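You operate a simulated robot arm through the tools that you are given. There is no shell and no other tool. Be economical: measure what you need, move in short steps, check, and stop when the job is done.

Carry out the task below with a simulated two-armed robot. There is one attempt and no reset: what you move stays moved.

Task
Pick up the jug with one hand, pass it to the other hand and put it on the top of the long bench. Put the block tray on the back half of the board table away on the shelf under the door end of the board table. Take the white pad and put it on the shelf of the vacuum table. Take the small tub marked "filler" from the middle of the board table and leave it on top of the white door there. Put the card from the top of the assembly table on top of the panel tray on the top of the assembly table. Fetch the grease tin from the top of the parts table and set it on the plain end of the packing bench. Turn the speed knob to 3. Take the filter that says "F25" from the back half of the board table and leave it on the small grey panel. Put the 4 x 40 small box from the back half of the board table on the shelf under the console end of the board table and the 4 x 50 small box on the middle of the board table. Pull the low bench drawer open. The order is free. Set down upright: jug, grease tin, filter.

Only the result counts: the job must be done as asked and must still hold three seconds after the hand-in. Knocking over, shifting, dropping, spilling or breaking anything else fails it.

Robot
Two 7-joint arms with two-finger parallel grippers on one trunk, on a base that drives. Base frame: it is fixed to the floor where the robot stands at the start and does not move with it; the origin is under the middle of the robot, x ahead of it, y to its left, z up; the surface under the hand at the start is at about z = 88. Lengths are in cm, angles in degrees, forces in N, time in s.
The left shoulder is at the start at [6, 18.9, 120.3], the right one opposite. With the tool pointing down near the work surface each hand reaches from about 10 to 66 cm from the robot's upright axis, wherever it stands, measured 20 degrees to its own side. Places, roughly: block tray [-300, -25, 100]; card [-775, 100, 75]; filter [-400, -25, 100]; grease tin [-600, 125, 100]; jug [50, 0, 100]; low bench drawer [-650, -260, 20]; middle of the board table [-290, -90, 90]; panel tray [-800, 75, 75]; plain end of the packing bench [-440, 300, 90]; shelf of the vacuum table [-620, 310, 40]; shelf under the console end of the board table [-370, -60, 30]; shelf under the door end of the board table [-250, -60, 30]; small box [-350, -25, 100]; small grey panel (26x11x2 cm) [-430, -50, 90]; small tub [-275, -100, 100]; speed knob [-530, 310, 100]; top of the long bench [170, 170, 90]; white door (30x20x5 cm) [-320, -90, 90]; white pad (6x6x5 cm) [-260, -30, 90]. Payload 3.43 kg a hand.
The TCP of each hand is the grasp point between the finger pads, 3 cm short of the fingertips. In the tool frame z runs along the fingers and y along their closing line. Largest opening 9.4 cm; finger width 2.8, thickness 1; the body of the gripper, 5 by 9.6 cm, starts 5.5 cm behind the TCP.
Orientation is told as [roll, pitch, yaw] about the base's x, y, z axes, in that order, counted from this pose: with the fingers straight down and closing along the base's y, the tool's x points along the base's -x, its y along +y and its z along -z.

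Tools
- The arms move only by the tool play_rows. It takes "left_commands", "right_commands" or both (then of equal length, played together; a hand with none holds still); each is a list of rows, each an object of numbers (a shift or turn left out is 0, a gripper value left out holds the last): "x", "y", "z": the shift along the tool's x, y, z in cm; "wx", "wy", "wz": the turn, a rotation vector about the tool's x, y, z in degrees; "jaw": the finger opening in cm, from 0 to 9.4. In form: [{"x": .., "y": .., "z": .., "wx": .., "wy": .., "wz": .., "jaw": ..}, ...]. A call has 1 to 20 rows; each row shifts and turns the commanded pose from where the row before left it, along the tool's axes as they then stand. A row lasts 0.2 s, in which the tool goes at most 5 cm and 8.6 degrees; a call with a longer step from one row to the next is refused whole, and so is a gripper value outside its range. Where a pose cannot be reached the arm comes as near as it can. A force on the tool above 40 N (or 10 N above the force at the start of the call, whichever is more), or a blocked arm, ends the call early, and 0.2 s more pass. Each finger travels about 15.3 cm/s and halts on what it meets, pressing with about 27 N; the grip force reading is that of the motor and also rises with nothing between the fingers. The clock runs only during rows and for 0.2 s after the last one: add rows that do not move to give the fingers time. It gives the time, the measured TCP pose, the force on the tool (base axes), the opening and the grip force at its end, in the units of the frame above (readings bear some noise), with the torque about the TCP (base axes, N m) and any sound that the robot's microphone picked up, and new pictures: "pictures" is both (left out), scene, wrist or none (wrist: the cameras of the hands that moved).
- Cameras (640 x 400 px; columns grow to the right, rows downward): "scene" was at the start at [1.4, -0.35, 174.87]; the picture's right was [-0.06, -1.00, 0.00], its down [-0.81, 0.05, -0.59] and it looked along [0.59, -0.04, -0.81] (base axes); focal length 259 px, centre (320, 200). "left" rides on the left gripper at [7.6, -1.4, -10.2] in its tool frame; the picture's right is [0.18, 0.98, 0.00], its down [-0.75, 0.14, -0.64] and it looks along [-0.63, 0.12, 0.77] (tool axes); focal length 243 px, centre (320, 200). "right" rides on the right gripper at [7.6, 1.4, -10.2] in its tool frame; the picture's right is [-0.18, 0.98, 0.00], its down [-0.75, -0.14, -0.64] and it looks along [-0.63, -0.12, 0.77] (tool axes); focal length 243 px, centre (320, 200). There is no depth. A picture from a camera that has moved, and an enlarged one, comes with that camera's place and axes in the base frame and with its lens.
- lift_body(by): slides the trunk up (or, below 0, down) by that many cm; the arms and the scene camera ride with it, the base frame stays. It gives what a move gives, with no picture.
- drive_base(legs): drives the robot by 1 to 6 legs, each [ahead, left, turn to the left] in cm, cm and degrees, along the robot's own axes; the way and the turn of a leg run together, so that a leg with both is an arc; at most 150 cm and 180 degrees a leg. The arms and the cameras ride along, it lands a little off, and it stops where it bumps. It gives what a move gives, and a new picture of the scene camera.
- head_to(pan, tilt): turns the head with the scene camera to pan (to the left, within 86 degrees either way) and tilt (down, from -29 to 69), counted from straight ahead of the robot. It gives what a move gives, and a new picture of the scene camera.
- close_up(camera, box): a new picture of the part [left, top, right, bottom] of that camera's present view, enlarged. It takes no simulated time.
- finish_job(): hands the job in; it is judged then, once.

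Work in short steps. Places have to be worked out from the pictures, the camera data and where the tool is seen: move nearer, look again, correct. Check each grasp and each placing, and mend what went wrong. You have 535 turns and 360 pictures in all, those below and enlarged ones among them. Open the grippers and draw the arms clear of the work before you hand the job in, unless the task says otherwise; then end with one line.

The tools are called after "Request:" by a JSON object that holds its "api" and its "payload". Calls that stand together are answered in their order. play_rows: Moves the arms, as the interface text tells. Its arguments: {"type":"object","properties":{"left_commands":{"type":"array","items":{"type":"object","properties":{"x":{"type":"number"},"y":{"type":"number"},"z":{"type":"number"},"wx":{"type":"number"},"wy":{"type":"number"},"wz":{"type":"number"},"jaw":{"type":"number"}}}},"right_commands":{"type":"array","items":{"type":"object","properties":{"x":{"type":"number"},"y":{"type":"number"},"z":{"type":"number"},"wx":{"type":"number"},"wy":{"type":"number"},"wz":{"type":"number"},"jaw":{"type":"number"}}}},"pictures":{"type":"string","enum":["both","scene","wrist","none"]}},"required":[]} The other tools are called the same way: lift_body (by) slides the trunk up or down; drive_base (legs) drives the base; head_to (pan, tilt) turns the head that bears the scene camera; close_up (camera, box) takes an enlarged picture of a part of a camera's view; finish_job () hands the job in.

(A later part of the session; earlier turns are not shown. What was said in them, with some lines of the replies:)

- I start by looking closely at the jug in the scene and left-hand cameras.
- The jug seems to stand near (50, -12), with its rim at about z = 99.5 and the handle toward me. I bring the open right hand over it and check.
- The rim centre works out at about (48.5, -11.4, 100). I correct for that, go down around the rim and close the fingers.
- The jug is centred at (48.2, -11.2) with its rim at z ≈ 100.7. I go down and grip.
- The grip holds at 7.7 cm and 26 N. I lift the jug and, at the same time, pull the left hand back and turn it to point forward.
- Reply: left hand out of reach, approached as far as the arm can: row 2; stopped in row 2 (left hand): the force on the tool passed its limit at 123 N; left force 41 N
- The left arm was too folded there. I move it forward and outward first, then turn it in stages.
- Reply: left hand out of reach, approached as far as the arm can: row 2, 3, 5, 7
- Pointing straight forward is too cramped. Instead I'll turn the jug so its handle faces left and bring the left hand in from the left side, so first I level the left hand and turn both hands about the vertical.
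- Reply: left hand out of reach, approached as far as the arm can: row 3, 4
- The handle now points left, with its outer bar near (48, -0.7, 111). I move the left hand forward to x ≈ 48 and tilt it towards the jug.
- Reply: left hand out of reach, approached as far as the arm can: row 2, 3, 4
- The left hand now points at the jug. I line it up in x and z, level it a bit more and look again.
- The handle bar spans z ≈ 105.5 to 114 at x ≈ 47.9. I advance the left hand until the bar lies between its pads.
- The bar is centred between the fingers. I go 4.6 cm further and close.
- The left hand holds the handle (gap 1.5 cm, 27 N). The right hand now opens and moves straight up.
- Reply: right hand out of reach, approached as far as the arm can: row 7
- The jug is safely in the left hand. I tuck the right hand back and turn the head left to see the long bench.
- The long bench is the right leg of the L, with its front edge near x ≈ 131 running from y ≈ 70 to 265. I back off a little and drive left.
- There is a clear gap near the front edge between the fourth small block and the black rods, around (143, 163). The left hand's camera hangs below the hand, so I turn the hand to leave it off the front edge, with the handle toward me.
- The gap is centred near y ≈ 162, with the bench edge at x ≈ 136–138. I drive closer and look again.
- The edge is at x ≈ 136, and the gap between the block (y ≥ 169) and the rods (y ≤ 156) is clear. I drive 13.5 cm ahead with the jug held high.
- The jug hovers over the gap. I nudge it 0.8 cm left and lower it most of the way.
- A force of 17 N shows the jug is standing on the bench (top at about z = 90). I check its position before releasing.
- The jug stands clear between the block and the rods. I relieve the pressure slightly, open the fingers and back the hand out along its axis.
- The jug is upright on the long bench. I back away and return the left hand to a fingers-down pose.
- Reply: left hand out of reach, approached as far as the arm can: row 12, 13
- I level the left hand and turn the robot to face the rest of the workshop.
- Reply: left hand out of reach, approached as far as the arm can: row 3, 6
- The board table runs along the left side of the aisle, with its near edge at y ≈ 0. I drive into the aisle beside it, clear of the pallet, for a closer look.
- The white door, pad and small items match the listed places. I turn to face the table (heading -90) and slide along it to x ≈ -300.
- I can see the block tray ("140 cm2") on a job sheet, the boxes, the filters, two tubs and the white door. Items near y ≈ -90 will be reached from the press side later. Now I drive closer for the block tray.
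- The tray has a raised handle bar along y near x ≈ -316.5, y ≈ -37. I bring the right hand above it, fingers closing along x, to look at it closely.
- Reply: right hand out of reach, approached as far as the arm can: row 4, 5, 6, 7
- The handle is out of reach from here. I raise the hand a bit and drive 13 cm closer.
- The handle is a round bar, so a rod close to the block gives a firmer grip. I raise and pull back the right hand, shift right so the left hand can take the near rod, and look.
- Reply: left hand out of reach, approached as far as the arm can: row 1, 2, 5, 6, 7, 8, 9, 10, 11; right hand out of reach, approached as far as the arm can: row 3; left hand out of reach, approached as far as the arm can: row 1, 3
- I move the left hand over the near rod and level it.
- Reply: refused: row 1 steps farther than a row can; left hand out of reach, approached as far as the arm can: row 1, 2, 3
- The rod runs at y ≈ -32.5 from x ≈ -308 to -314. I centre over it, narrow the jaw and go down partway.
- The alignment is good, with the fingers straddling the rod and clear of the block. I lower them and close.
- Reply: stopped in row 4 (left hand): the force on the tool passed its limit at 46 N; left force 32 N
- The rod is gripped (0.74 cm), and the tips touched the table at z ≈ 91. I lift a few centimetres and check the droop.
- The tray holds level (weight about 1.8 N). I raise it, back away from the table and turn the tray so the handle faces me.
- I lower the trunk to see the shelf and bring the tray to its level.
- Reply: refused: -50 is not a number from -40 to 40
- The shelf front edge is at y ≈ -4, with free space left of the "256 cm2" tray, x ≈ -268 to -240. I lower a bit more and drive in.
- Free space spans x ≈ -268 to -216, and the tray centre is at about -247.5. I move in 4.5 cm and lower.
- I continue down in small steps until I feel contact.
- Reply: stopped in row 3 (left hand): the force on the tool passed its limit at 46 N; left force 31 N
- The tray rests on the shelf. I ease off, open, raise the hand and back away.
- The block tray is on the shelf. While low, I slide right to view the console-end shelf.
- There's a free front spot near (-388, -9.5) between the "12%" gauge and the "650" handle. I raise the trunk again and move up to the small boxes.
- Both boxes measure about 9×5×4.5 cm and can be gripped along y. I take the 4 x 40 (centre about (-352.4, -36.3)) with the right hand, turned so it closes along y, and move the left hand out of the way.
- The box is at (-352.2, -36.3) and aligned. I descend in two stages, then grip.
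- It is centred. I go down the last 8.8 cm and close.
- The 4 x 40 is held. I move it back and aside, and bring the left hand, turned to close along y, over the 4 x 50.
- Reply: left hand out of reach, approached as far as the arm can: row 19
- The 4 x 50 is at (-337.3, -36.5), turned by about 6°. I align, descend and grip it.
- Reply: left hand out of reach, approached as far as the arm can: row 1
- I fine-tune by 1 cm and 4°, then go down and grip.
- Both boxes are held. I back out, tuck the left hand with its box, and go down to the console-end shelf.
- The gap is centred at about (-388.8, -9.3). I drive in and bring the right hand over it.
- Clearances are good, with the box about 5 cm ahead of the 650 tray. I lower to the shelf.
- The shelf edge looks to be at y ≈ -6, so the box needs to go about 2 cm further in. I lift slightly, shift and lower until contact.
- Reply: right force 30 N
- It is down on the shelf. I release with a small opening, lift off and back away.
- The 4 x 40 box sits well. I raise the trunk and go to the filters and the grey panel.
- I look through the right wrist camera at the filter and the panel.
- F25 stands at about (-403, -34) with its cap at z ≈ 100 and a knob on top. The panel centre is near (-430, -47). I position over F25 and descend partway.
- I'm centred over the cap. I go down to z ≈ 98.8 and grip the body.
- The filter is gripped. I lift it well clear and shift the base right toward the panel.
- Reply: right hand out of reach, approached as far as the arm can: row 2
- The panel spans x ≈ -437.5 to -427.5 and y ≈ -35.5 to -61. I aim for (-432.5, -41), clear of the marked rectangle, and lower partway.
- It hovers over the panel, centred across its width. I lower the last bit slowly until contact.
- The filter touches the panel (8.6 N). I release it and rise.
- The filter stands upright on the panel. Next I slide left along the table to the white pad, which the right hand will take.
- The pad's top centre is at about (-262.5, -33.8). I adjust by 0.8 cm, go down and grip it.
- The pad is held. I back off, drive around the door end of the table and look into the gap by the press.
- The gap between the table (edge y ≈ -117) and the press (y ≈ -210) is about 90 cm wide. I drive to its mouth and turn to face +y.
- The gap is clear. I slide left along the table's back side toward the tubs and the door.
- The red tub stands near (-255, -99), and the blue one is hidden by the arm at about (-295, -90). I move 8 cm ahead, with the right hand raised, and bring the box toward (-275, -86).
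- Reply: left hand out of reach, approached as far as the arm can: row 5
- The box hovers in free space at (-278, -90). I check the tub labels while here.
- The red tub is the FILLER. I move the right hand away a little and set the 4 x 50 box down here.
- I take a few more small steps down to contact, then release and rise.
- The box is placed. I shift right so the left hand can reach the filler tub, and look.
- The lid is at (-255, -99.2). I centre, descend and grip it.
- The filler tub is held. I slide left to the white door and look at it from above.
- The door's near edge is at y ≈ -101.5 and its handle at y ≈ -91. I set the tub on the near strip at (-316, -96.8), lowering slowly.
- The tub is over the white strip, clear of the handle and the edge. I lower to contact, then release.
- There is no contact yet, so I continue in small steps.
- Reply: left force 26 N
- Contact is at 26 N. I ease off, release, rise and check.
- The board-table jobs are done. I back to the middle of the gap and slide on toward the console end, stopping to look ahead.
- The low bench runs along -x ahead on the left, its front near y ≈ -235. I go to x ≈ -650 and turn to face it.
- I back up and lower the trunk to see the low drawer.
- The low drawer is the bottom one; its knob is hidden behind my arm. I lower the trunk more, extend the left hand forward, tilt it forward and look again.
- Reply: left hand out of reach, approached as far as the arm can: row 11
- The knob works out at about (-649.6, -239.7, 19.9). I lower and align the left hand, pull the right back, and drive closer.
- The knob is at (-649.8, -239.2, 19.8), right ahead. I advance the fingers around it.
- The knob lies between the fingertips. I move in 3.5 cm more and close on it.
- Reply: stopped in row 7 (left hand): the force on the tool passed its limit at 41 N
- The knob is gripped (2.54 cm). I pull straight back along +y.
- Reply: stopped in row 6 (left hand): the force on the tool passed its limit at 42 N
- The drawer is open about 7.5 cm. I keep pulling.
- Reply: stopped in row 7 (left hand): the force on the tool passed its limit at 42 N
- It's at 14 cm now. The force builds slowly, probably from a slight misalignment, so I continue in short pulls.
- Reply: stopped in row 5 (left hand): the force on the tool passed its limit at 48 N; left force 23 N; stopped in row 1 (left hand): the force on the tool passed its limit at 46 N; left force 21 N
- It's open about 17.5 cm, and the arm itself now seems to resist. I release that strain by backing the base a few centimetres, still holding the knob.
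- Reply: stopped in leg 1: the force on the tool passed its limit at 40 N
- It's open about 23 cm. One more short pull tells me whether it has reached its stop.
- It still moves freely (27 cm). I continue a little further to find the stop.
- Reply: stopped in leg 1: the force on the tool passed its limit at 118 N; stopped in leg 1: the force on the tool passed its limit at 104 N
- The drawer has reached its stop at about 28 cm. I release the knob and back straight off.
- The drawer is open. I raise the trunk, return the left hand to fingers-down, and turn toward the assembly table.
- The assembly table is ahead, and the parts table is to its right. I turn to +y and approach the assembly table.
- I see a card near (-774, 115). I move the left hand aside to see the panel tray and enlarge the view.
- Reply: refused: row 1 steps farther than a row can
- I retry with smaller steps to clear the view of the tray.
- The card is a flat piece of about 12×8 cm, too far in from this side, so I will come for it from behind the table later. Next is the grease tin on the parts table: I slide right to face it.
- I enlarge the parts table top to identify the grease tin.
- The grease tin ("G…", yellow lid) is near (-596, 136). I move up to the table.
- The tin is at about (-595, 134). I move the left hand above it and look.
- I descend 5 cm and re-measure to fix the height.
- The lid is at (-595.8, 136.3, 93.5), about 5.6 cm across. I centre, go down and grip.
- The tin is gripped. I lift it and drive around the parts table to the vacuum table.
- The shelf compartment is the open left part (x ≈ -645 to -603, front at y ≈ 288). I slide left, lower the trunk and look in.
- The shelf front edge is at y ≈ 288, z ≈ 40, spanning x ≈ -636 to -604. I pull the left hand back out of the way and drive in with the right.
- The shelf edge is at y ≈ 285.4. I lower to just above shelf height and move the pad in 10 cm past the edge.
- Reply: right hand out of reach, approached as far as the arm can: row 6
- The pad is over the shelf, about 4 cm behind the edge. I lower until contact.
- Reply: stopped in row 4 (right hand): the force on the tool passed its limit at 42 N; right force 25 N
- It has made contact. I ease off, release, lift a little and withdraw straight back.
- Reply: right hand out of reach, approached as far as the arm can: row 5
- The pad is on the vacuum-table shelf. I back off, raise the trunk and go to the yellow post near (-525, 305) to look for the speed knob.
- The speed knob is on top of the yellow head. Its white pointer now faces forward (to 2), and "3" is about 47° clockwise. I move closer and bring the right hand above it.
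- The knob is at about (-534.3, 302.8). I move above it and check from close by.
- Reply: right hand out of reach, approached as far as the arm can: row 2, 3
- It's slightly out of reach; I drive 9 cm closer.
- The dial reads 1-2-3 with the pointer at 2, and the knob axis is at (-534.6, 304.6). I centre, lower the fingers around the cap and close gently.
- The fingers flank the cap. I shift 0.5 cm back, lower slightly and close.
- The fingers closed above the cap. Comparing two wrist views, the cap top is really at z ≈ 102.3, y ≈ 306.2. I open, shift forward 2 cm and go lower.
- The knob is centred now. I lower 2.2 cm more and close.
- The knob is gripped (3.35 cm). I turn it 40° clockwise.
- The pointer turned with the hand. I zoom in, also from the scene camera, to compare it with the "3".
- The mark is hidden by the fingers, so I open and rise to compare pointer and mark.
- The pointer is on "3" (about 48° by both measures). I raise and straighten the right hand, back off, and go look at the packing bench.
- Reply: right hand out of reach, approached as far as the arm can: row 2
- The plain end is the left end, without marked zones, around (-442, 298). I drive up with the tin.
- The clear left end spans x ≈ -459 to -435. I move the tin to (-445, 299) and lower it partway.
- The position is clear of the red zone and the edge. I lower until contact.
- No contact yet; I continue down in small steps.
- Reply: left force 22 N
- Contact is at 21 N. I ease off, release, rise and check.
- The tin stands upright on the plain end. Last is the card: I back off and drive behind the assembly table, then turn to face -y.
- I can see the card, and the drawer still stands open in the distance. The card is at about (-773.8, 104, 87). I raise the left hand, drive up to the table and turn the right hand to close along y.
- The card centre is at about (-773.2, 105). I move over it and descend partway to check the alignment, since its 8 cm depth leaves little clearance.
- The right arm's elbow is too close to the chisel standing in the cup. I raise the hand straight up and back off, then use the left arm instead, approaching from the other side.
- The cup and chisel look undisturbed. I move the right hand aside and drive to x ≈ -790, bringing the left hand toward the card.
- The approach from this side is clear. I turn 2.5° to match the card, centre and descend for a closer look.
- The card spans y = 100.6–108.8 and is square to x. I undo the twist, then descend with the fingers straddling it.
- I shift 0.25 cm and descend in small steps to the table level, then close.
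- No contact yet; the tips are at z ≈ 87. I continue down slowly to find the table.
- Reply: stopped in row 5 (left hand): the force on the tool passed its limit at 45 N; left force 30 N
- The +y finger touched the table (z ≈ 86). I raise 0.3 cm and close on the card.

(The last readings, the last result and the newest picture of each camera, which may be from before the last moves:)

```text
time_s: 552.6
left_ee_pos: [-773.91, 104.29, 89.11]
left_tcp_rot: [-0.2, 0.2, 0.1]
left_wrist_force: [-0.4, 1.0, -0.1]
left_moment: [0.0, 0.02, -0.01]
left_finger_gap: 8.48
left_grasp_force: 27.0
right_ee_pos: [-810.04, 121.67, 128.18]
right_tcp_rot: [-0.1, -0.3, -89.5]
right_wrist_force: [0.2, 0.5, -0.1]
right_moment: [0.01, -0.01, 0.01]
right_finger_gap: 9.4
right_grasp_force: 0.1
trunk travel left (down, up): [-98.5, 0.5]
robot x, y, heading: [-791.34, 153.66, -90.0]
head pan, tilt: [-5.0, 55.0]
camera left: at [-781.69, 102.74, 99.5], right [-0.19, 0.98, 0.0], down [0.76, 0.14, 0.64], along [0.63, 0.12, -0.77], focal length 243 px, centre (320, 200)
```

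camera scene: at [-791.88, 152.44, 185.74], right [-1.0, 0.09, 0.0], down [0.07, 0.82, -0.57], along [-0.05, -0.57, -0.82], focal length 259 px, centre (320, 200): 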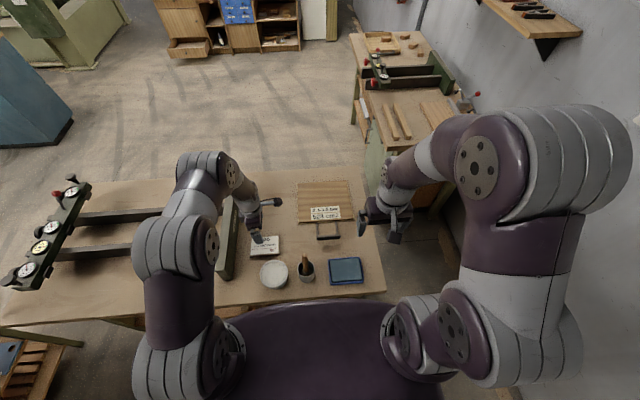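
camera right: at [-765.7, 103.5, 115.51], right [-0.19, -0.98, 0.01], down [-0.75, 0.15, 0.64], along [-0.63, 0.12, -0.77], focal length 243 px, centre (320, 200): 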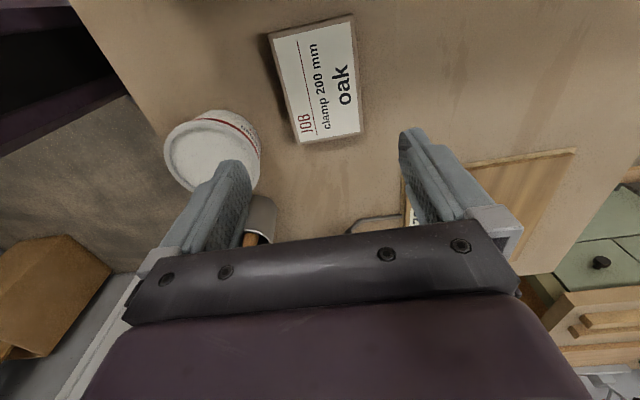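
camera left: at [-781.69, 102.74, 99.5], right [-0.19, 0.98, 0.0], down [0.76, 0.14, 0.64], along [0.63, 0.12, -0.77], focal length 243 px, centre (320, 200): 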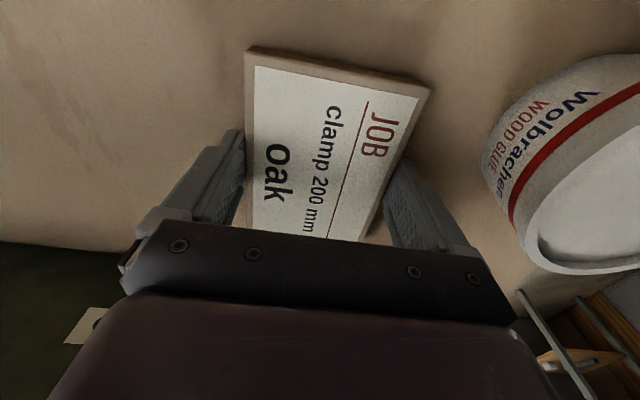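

The card is gripped at 8.5 cm. I lift and check that it comes along.

Request:
{"api": "play_rows", "payload": {"left_commands": [{"z": -1}, {"z": -2}, {"z": -4}, {"z": -4}, {"z": -4}, {"z": -4}, {"z": -3}, {}], "pictures": "both"}}

```text
time_s: 554.4
left_ee_pos: [-773.73, 104.12, 111.19]
left_tcp_rot: [-0.2, 0.3, 0.0]
left_wrist_force: [-0.2, -0.2, -0.8]
left_moment: [-0.02, 0.01, 0.01]
left_finger_gap: 8.43
left_grasp_force: 27.3
right_ee_pos: [-810.18, 121.56, 128.29]
right_tcp_rot: [0.0, -0.4, -89.4]
right_wrist_force: [-0.1, -0.6, -0.3]
right_moment: [0.01, 0.0, 0.01]
right_finger_gap: 9.38
right_grasp_force: 0.0
trunk travel left (down, up): [-98.5, 0.5]
robot x, y, heading: [-791.11, 153.63, -90.1]
head pan, tilt: [-5.0, 55.0]
camera scene: at [-791.82, 152.3, 185.74], right [-1.0, 0.09, 0.0], down [0.07, 0.82, -0.57], along [-0.05, -0.57, -0.82], focal length 259 px, centre (320, 200)
camera left: at [-781.46, 102.73, 121.61], right [-0.19, 0.98, 0.0], down [0.76, 0.14, 0.64], along [0.63, 0.12, -0.77], focal length 243 px, centre (320, 200)
```

scene: 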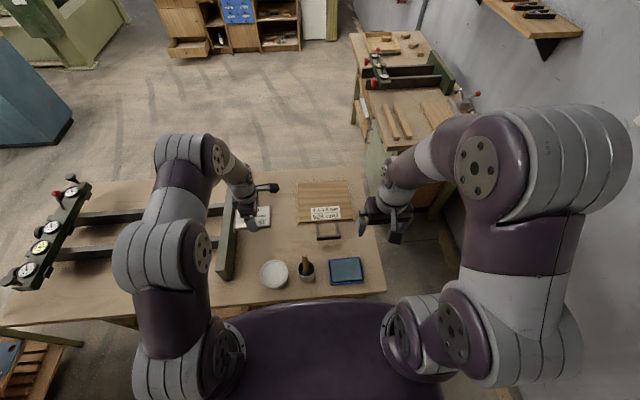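
left: 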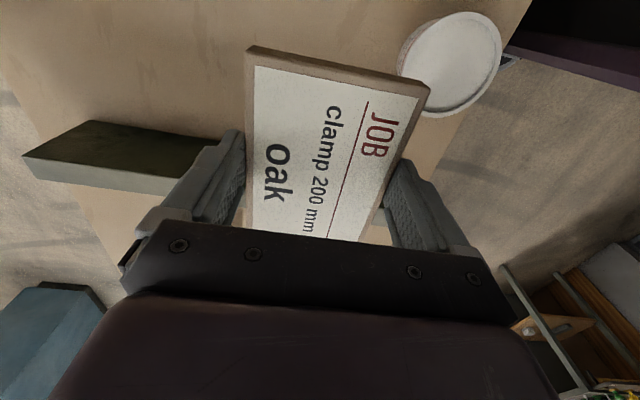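

The card is in hand. The tray spans x ≈ -811 to -787.5 and y ≈ 74 to 97. I shift the base right and slightly ahead so the left arm stays clear of the chisel, then look.

Request:
{"api": "drive_base", "payload": {"legs": [[2.5, -20, 0]]}}

Request:
{"api": "play_rows", "payload": {"left_commands": [{"x": 2.5, "y": -4}, {"x": 2, "y": -4}, {"y": -4}, {}], "pictures": "both"}}

Request:
{"api": "close_up", "payload": {"camera": "scene", "box": [160, 160, 360, 300]}}

```text
time_s: 556.0
left_ee_pos: [-793.37, 101.91, 111.24]
left_tcp_rot: [-0.1, 0.3, 0.2]
left_wrist_force: [-0.2, -0.4, -0.5]
left_moment: [0.0, 0.03, 0.0]
left_finger_gap: 8.42
left_grasp_force: 26.8
right_ee_pos: [-829.67, 119.22, 128.27]
right_tcp_rot: [-0.3, -0.5, -89.4]
right_wrist_force: [0.3, 0.3, 0.5]
right_moment: [-0.02, 0.01, 0.03]
right_finger_gap: 9.4
right_grasp_force: 0.0
trunk travel left (down, up): [-98.5, 0.5]
robot x, y, heading: [-811.13, 151.14, -90.3]
head pan, tilt: [-5.0, 55.0]
camera scene: at [-811.36, 149.93, 185.74], right [-1.0, 0.09, 0.0], down [0.07, 0.82, -0.57], along [-0.05, -0.57, -0.82], focal length 259 px, centre (320, 200)
```

scene: 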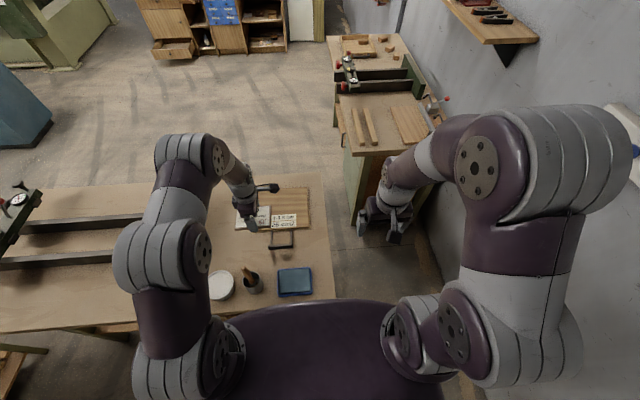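

```text
time_s: 557.0
left_ee_pos: [-798.34, 90.0, 111.09]
left_tcp_rot: [-0.2, 0.1, 0.2]
left_wrist_force: [0.6, -1.1, -1.0]
left_moment: [-0.01, 0.0, 0.03]
left_finger_gap: 8.44
left_grasp_force: 27.7
right_ee_pos: [-830.06, 119.29, 128.19]
right_tcp_rot: [-0.1, -0.5, -89.3]
right_wrist_force: [-0.3, 0.0, -0.3]
right_moment: [0.02, -0.03, -0.03]
right_finger_gap: 9.4
right_grasp_force: 0.1
trunk travel left (down, up): [-98.5, 0.5]
robot x, y, heading: [-811.27, 151.06, -90.1]
head pan, tilt: [-5.0, 55.0]
camera scene: at [-811.91, 149.91, 185.74], right [-1.0, 0.09, 0.0], down [0.07, 0.82, -0.57], along [-0.05, -0.57, -0.82], focal length 259 px, centre (320, 200)
camera left: at [-806.05, 88.4, 121.47], right [-0.19, 0.98, 0.0], down [0.76, 0.14, 0.64], along [0.63, 0.12, -0.77], focal length 243 px, centre (320, 200)
```

scene: 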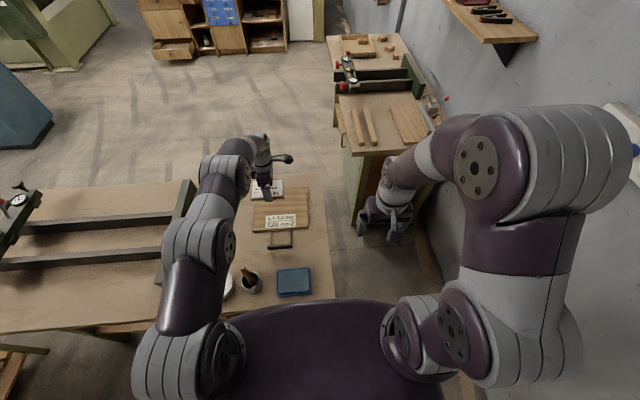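
left: 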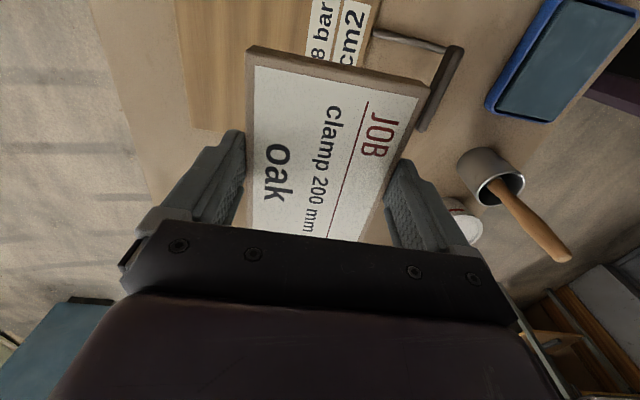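

```text
2.86 times, centred on (260, 230) of scene
camera zoom: at [-811.91, 149.91, 185.74], right [-1.0, 0.09, 0.0], down [0.07, 0.82, -0.57], along [-0.05, -0.57, -0.82], focal length 741 px, centre (491, 114)
```

zoom: 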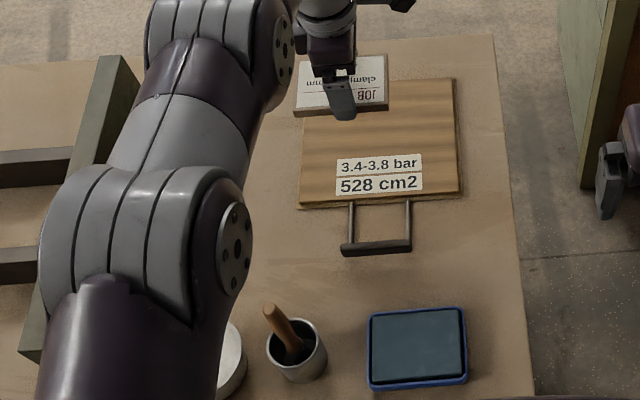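

The card is over the tray with good clearance to the chisel. I shift to (-799.8, 88) and lower.

Request:
{"api": "play_rows", "payload": {"left_commands": [{"x": 1.5, "y": -2}, {"z": 4}, {"z": 4}, {"z": 4}, {"z": 4}, {}], "pictures": "both"}}

Request:
{"api": "close_up", "payload": {"camera": "scene", "box": [160, 160, 360, 300]}}

```text
time_s: 558.5
left_ee_pos: [-799.15, 91.21, 96.56]
left_tcp_rot: [-0.1, 0.1, 0.3]
left_wrist_force: [0.3, -0.1, -1.4]
left_moment: [0.01, 0.02, -0.04]
left_finger_gap: 8.44
left_grasp_force: 27.5
left hand out of reach, approached as far as the arm can: row 1, 4, 5
right_ee_pos: [-829.96, 119.16, 128.08]
right_tcp_rot: [0.0, -0.4, -89.5]
right_wrist_force: [-0.2, -0.5, -0.2]
right_moment: [-0.01, 0.02, -0.02]
right_finger_gap: 9.4
right_grasp_force: 0.1
trunk travel left (down, up): [-98.5, 0.5]
robot x, y, heading: [-810.91, 151.04, -89.9]
head pan, tilt: [-5.0, 55.0]
camera scene: at [-811.85, 149.84, 185.74], right [-1.0, 0.09, 0.0], down [0.07, 0.82, -0.57], along [-0.05, -0.57, -0.82], focal length 259 px, centre (320, 200)
camera left: at [-806.88, 89.65, 107.0], right [-0.19, 0.98, 0.0], down [0.76, 0.14, 0.64], along [0.63, 0.12, -0.77], focal length 243 px, centre (320, 200)
```

scene: 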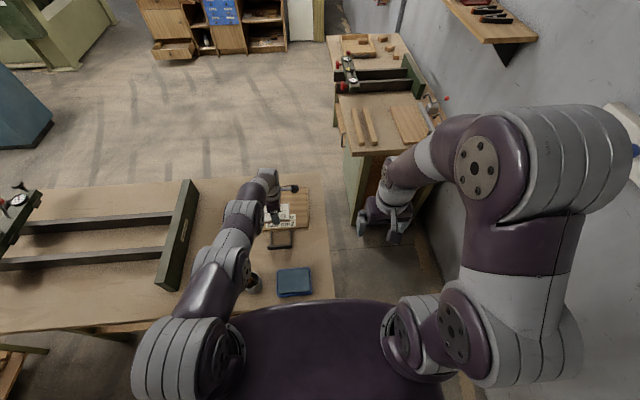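
left: 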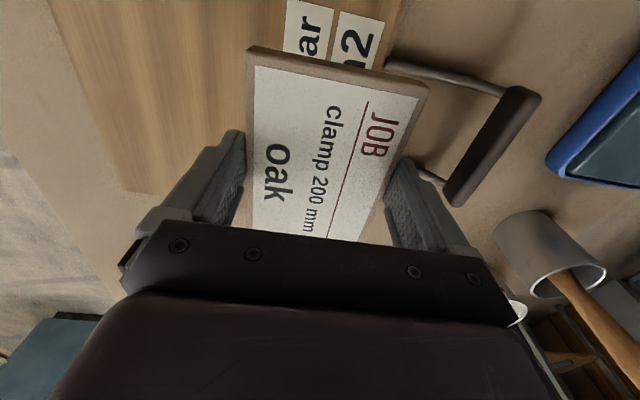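

```text
2.86 times, centred on (260, 230) of scene
camera zoom: at [-811.85, 149.84, 185.74], right [-1.0, 0.09, 0.0], down [0.07, 0.82, -0.57], along [-0.05, -0.57, -0.82], focal length 741 px, centre (491, 114)
```

zoom: 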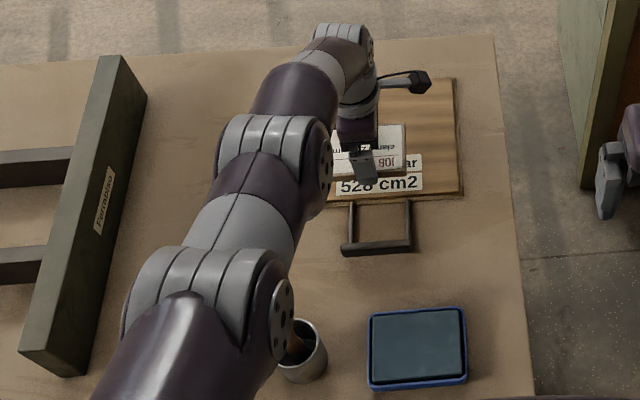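

The arm is near its reach limit. Lowering the trunk by 4 cm brings the card down while keeping the arm well above the chisel; then I check.

Request:
{"api": "lift_body", "payload": {"by": -4}}

Request:
{"api": "play_rows", "payload": {"left_commands": [{"y": -1}, {"y": -1}, {}], "pictures": "both"}}

```text
time_s: 559.3
left_ee_pos: [-799.17, 91.12, 92.63]
left_tcp_rot: [-0.2, 0.2, 0.2]
left_wrist_force: [-0.6, 0.9, -1.2]
left_moment: [0.0, 0.0, -0.01]
left_finger_gap: 8.41
left_grasp_force: 26.9
right_ee_pos: [-830.02, 119.17, 124.33]
right_tcp_rot: [0.0, -0.5, -89.4]
right_wrist_force: [0.1, 0.1, 0.4]
right_moment: [-0.02, 0.0, 0.03]
right_finger_gap: 9.38
right_grasp_force: 0.0
trunk travel left (down, up): [-94.5, 4.5]
robot x, y, heading: [-811.02, 151.23, -90.1]
head pan, tilt: [-5.0, 55.0]
```

```text
time_s: 560.1
left_ee_pos: [-799.2, 91.32, 92.65]
left_tcp_rot: [-0.1, 0.2, 0.2]
left_wrist_force: [-0.1, -0.4, -1.7]
left_moment: [0.02, 0.02, -0.02]
left_finger_gap: 8.41
left_grasp_force: 26.9
left hand out of reach, approached as far as the arm can: row 1, 2
right_ee_pos: [-830.08, 119.2, 124.22]
right_tcp_rot: [-0.1, -0.5, -89.4]
right_wrist_force: [-0.5, 0.0, 0.5]
right_moment: [0.01, 0.01, 0.01]
right_finger_gap: 9.39
right_grasp_force: 0.2
trunk travel left (down, up): [-94.5, 4.5]
robot x, y, heading: [-811.0, 151.16, -89.8]
head pan, tilt: [-5.0, 55.0]
camera scene: at [-811.88, 149.86, 181.74], right [-1.0, 0.09, 0.0], down [0.07, 0.82, -0.57], along [-0.05, -0.57, -0.82], focal length 259 px, centre (320, 200)
camera left: at [-806.9, 89.66, 103.04], right [-0.19, 0.98, 0.0], down [0.76, 0.14, 0.64], along [0.63, 0.12, -0.77], focal length 243 px, centre (320, 200)
```

scene: 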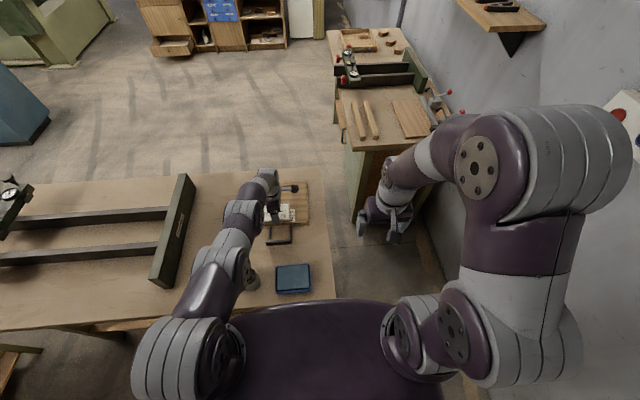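
left: 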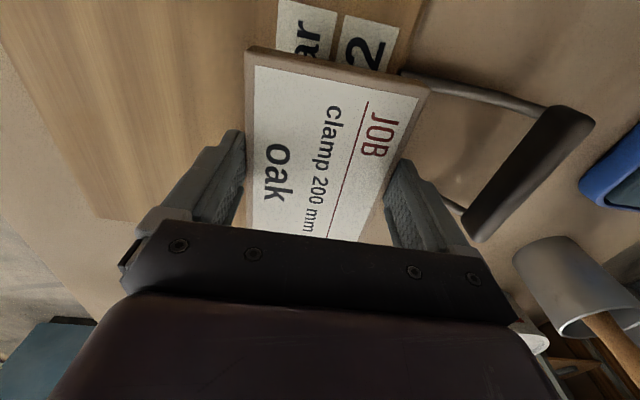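

The card would overhang the tray's near edge slightly, so I raise 2 cm, ease the base 3.5 cm forward and re-check.

Request:
{"api": "lift_body", "payload": {"by": 2}}

Request:
{"api": "drive_base", "payload": {"legs": [[3.5, 0, 0]]}}

Request:
{"api": "close_up", "payload": {"camera": "left", "box": [0, 0, 640, 400]}}

```text
time_s: 560.8
left_ee_pos: [-799.13, 91.22, 94.7]
left_tcp_rot: [-0.2, 0.2, 0.2]
left_wrist_force: [0.4, 0.4, -0.7]
left_moment: [0.0, 0.03, 0.02]
left_finger_gap: 8.43
left_grasp_force: 26.9
right_ee_pos: [-830.07, 119.12, 126.25]
right_tcp_rot: [-0.1, -0.4, -89.3]
right_wrist_force: [-0.1, -0.1, -0.5]
right_moment: [-0.01, 0.0, -0.01]
right_finger_gap: 9.4
right_grasp_force: 0.0
trunk travel left (down, up): [-96.5, 2.5]
robot x, y, heading: [-811.25, 151.07, -89.9]
head pan, tilt: [-5.0, 55.0]
```

```text
time_s: 561.6
left_ee_pos: [-799.29, 88.35, 95.01]
left_tcp_rot: [-0.3, 0.2, 0.2]
left_wrist_force: [0.7, 1.1, -0.4]
left_moment: [-0.07, -0.03, 0.02]
left_finger_gap: 8.41
left_grasp_force: 26.9
right_ee_pos: [-830.03, 116.5, 126.4]
right_tcp_rot: [-0.1, -0.7, -89.4]
right_wrist_force: [-0.1, 0.8, 0.4]
right_moment: [-0.1, -0.01, -0.04]
right_finger_gap: 9.39
right_grasp_force: 0.0
trunk travel left (down, up): [-96.5, 2.5]
robot x, y, heading: [-811.44, 147.6, -89.9]
head pan, tilt: [-5.0, 55.0]
camera scene: at [-811.89, 147.53, 183.76], right [-1.0, 0.09, 0.0], down [0.07, 0.81, -0.58], along [-0.05, -0.58, -0.82], focal length 259 px, centre (320, 200)
```

scene: 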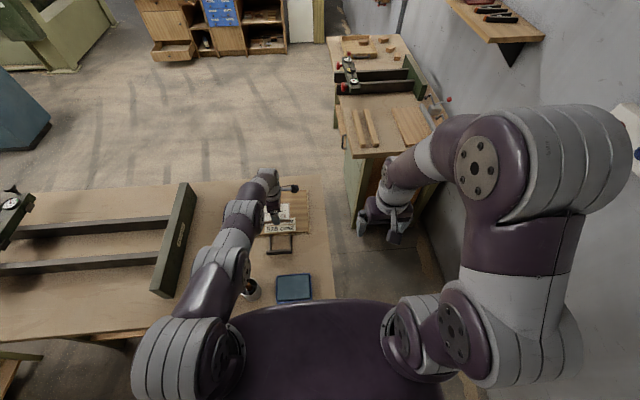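

```text
1.00 times, centred on (320, 200) of left (not enlarged: the box is as wide or as high as the picture)
camera zoom: at [-806.93, 86.82, 105.44], right [-0.19, 0.98, -0.01], down [0.76, 0.15, 0.64], along [0.63, 0.11, -0.77], focal length 243 px, centre (320, 200)
```

zoom: 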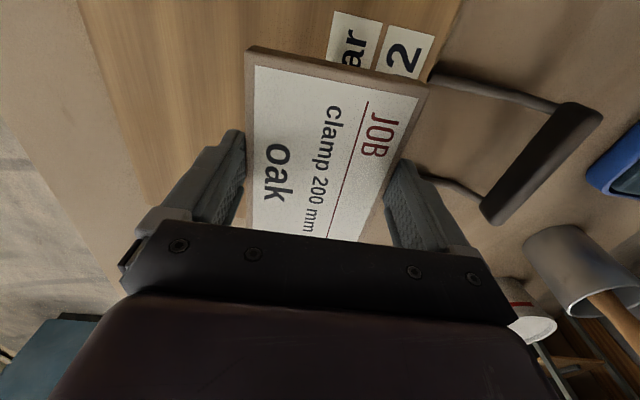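

Now the card lies fully over the tray. I lower the trunk 2 cm and then continue with the arm until contact.

Request:
{"api": "lift_body", "payload": {"by": -2}}

Request:
{"api": "play_rows", "payload": {"left_commands": [{"z": 0.4}, {"z": 0.4}, {"z": 0.3}, {}], "pictures": "none"}}

```text
time_s: 562.3
left_ee_pos: [-799.28, 87.92, 92.69]
left_tcp_rot: [-0.1, 0.1, 0.1]
left_wrist_force: [-0.5, -0.1, -1.1]
left_moment: [-0.02, -0.02, -0.02]
left_finger_gap: 8.4
left_grasp_force: 26.9
right_ee_pos: [-830.07, 115.99, 124.3]
right_tcp_rot: [-0.2, -0.4, -89.4]
right_wrist_force: [0.3, -0.1, 0.0]
right_moment: [-0.05, 0.03, -0.01]
right_finger_gap: 9.41
right_grasp_force: 0.1
trunk travel left (down, up): [-94.5, 4.5]
robot x, y, heading: [-811.45, 147.77, -89.8]
head pan, tilt: [-5.0, 55.0]
```

```text
time_s: 563.3
left_ee_pos: [-799.16, 88.05, 91.94]
left_tcp_rot: [-0.2, 0.3, 0.1]
left_wrist_force: [-0.1, 0.2, -1.0]
left_moment: [-0.02, 0.02, 0.03]
left_finger_gap: 8.43
left_grasp_force: 27.3
left hand out of reach, approached as far as the arm can: row 3
right_ee_pos: [-830.14, 115.72, 124.14]
right_tcp_rot: [-0.1, -0.5, -89.4]
right_wrist_force: [-0.2, 0.1, -0.2]
right_moment: [0.01, -0.02, 0.01]
right_finger_gap: 9.4
right_grasp_force: 0.2
trunk travel left (down, up): [-94.5, 4.5]
robot x, y, heading: [-811.43, 147.66, -90.0]
head pan, tilt: [-5.0, 55.0]
```

No contact yet; I lower the trunk by small steps.

Request:
{"api": "lift_body", "payload": {"by": -0.6}}

Request:
{"api": "lift_body", "payload": {"by": -0.5}}

```text
time_s: 563.8
left_ee_pos: [-799.22, 88.11, 91.31]
left_tcp_rot: [-0.1, 0.1, 0.1]
left_wrist_force: [0.0, 0.1, -0.8]
left_moment: [0.0, 0.04, 0.02]
left_finger_gap: 8.41
left_grasp_force: 26.8
right_ee_pos: [-830.15, 115.74, 123.61]
right_tcp_rot: [-0.2, -0.5, -89.4]
right_wrist_force: [0.0, 0.6, -0.2]
right_moment: [-0.01, 0.02, -0.01]
right_finger_gap: 9.42
right_grasp_force: 0.1
trunk travel left (down, up): [-93.9, 5.1]
robot x, y, heading: [-811.35, 148.02, -89.9]
head pan, tilt: [-5.0, 55.0]
```

```text
time_s: 564.4
left_ee_pos: [-799.25, 87.95, 90.83]
left_tcp_rot: [-0.1, 0.2, 0.3]
left_wrist_force: [-1.0, 0.6, -2.1]
left_moment: [-0.03, 0.02, 0.01]
left_finger_gap: 8.45
left_grasp_force: 26.3
right_ee_pos: [-830.1, 115.62, 123.13]
right_tcp_rot: [-0.1, -0.4, -89.4]
right_wrist_force: [0.2, 0.6, 0.0]
right_moment: [-0.01, -0.01, 0.0]
right_finger_gap: 9.38
right_grasp_force: 0.0
trunk travel left (down, up): [-93.4, 5.6]
robot x, y, heading: [-811.4, 147.44, -90.0]
head pan, tilt: [-5.0, 55.0]
```

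Still free; two more small steps.

Request:
{"api": "lift_body", "payload": {"by": -0.5}}

Request:
{"api": "lift_body", "payload": {"by": -0.4}}

```text
time_s: 564.9
left_ee_pos: [-799.13, 88.02, 90.31]
left_tcp_rot: [-0.1, 0.2, 0.2]
left_wrist_force: [0.0, -0.1, -0.8]
left_moment: [-0.01, 0.0, -0.02]
left_finger_gap: 8.43
left_grasp_force: 26.9
right_ee_pos: [-830.17, 115.68, 122.65]
right_tcp_rot: [-0.1, -0.4, -89.5]
right_wrist_force: [0.0, 0.9, 0.7]
right_moment: [-0.02, -0.02, 0.0]
right_finger_gap: 9.4
right_grasp_force: 0.0
trunk travel left (down, up): [-92.9, 6.1]
robot x, y, heading: [-811.17, 147.33, -89.8]
head pan, tilt: [-5.0, 55.0]
```

```text
time_s: 565.4
left_ee_pos: [-799.26, 87.93, 90.18]
left_tcp_rot: [-0.3, 0.2, 0.2]
left_wrist_force: [1.2, 1.9, 16.6]
left_moment: [0.88, -0.44, -0.07]
left_finger_gap: 8.41
left_grasp_force: 26.7
right_ee_pos: [-830.16, 115.94, 122.28]
right_tcp_rot: [-0.1, -0.5, -89.5]
right_wrist_force: [-0.2, -0.3, -0.3]
right_moment: [0.01, -0.01, 0.0]
right_finger_gap: 9.4
right_grasp_force: 0.1
trunk travel left (down, up): [-92.5, 6.5]
robot x, y, heading: [-811.99, 147.63, -89.9]
head pan, tilt: [-5.0, 55.0]
```

Contact is at 16.6 N. I release, raise the trunk straight up and check.

Request:
{"api": "play_rows", "payload": {"left_commands": [{"jaw": 9.3}, {"jaw": 9.4}, {}], "pictures": "none"}}

Request:
{"api": "lift_body", "payload": {"by": 6}}

Request:
{"api": "play_rows", "payload": {"left_commands": [{"z": -4}, {"z": -4}, {"z": -4}, {"z": -4}, {}], "pictures": "both"}}

```text
time_s: 566.2
left_ee_pos: [-799.3, 87.99, 90.24]
left_tcp_rot: [-0.4, 0.3, 0.2]
left_wrist_force: [1.8, -8.2, 26.0]
left_moment: [1.02, -0.2, -0.13]
left_finger_gap: 8.92
left_grasp_force: 0.1
right_ee_pos: [-830.11, 115.89, 122.25]
right_tcp_rot: [0.0, -0.5, -89.4]
right_wrist_force: [-0.1, 0.3, -0.4]
right_moment: [0.03, 0.0, 0.01]
right_finger_gap: 9.42
right_grasp_force: 0.0
trunk travel left (down, up): [-92.5, 6.5]
robot x, y, heading: [-811.24, 147.63, -89.9]
head pan, tilt: [-5.0, 55.0]
```

```text
time_s: 567.2
left_ee_pos: [-799.08, 87.96, 95.87]
left_tcp_rot: [0.0, 0.1, 0.1]
left_wrist_force: [-0.5, -0.1, -0.4]
left_moment: [0.04, -0.02, -0.05]
left_finger_gap: 9.39
left_grasp_force: 0.1
right_ee_pos: [-830.13, 115.74, 128.17]
right_tcp_rot: [-0.1, -0.3, -89.4]
right_wrist_force: [0.8, -0.5, 0.2]
right_moment: [0.03, 0.0, 0.01]
right_finger_gap: 9.4
right_grasp_force: 0.0
trunk travel left (down, up): [-98.5, 0.5]
robot x, y, heading: [-811.58, 147.36, -90.2]
head pan, tilt: [-5.0, 55.0]
```

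```text
time_s: 568.4
left_ee_pos: [-799.17, 87.73, 111.85]
left_tcp_rot: [0.1, 0.3, 0.2]
left_wrist_force: [-0.3, 0.4, 0.1]
left_moment: [-0.03, 0.0, 0.0]
left_finger_gap: 9.4
left_grasp_force: 0.1
right_ee_pos: [-830.16, 115.69, 128.32]
right_tcp_rot: [-0.1, -0.5, -89.4]
right_wrist_force: [-0.5, -0.3, -0.4]
right_moment: [0.02, 0.02, 0.0]
right_finger_gap: 9.38
right_grasp_force: 0.1
trunk travel left (down, up): [-98.5, 0.5]
robot x, y, heading: [-811.33, 147.3, -89.8]
head pan, tilt: [-5.0, 55.0]
camera scene: at [-811.89, 146.39, 185.74], right [-1.0, 0.09, 0.0], down [0.07, 0.82, -0.57], along [-0.05, -0.57, -0.82], focal length 259 px, centre (320, 200)
camera left: at [-806.98, 86.16, 122.23], right [-0.19, 0.98, 0.0], down [0.76, 0.14, 0.64], along [0.63, 0.12, -0.77], focal length 243 px, centre (320, 200)
```

scene: 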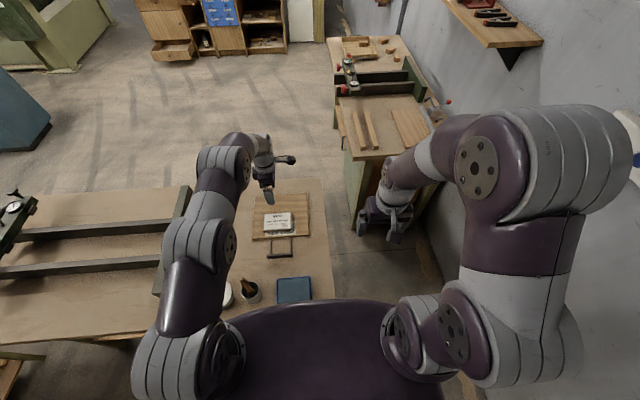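
left: 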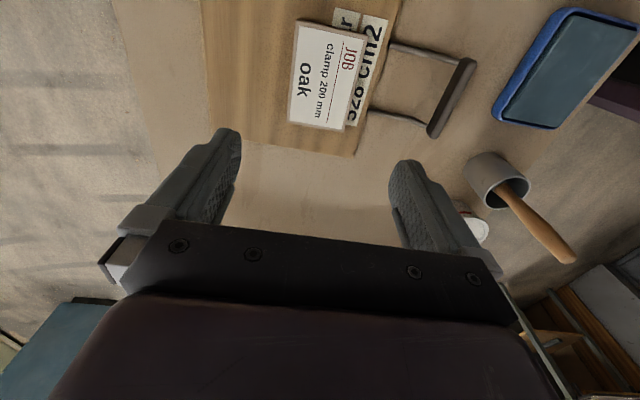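

The card lies on the tray, and the cup and chisel are untouched. I raise the hand more and back away clear of the table.

Request:
{"api": "play_rows", "payload": {"left_commands": [{"z": -4}, {"z": -4}, {"y": 3}, {}], "pictures": "none"}}

Request:
{"api": "drive_base", "payload": {"legs": [[-60, 0, 0]]}}

Request:
{"api": "close_up", "payload": {"camera": "scene", "box": [180, 80, 340, 190]}}

```text
time_s: 569.4
left_ee_pos: [-799.11, 91.07, 119.95]
left_tcp_rot: [-0.1, 0.2, 0.3]
left_wrist_force: [-0.2, -0.3, -0.3]
left_moment: [0.0, 0.04, 0.0]
left_finger_gap: 9.38
left_grasp_force: 0.0
right_ee_pos: [-830.13, 115.83, 128.21]
right_tcp_rot: [-0.1, -0.4, -89.4]
right_wrist_force: [-0.3, 1.0, -0.5]
right_moment: [0.01, 0.01, 0.01]
right_finger_gap: 9.41
right_grasp_force: 0.0
trunk travel left (down, up): [-98.5, 0.5]
robot x, y, heading: [-811.66, 147.63, -90.0]
head pan, tilt: [-5.0, 55.0]
```

```text
time_s: 572.8
left_ee_pos: [-799.02, 150.63, 119.84]
left_tcp_rot: [0.0, 0.2, 0.6]
left_wrist_force: [-0.1, 0.0, 0.2]
left_moment: [-0.01, -0.01, 0.02]
left_finger_gap: 9.4
left_grasp_force: 0.1
right_ee_pos: [-830.11, 175.17, 128.24]
right_tcp_rot: [-0.1, -0.4, -88.9]
right_wrist_force: [-1.0, -0.5, -0.2]
right_moment: [0.01, 0.0, -0.02]
right_finger_gap: 9.38
right_grasp_force: 0.0
trunk travel left (down, up): [-98.5, 0.5]
robot x, y, heading: [-811.4, 207.01, -89.6]
head pan, tilt: [-5.0, 55.0]
camera scene: at [-812.12, 205.88, 185.74], right [-1.0, 0.08, 0.0], down [0.06, 0.82, -0.57], along [-0.05, -0.57, -0.82], focal length 259 px, centre (320, 200)
```

scene: 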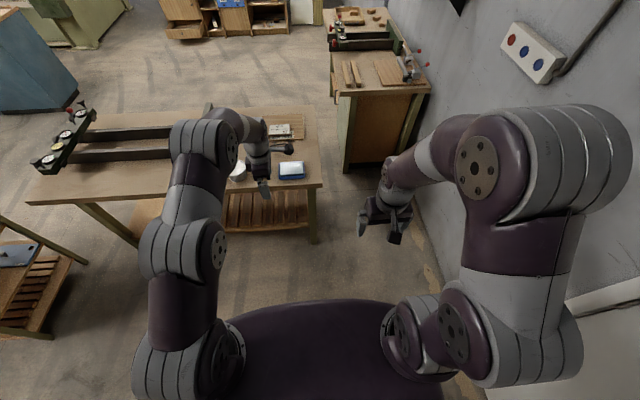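

```text
3.64 times, centred on (260, 135) of scene
camera zoom: at [-812.12, 205.88, 185.74], right [-1.0, 0.08, 0.0], down [0.06, 0.82, -0.57], along [-0.05, -0.57, -0.82], focal length 943 px, centre (538, 436)
```

zoom: 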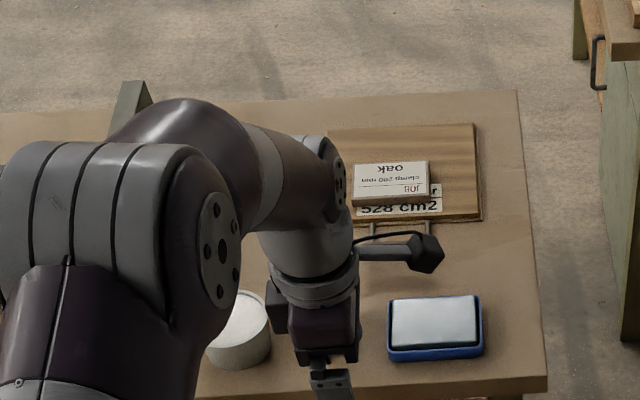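

All the jobs are done and checked: the grippers are open, the arms are clear of the work, and the drawer is still open. I hand the job in.

Request:
{"api": "finish_job", "payload": {}}

```text
The job is handed in.
```

I finished all eleven parts of the task and handed the job in. The jug, grease tin and filter were upright when I set them down, and the low bench drawer was still fully open in my last view of it.
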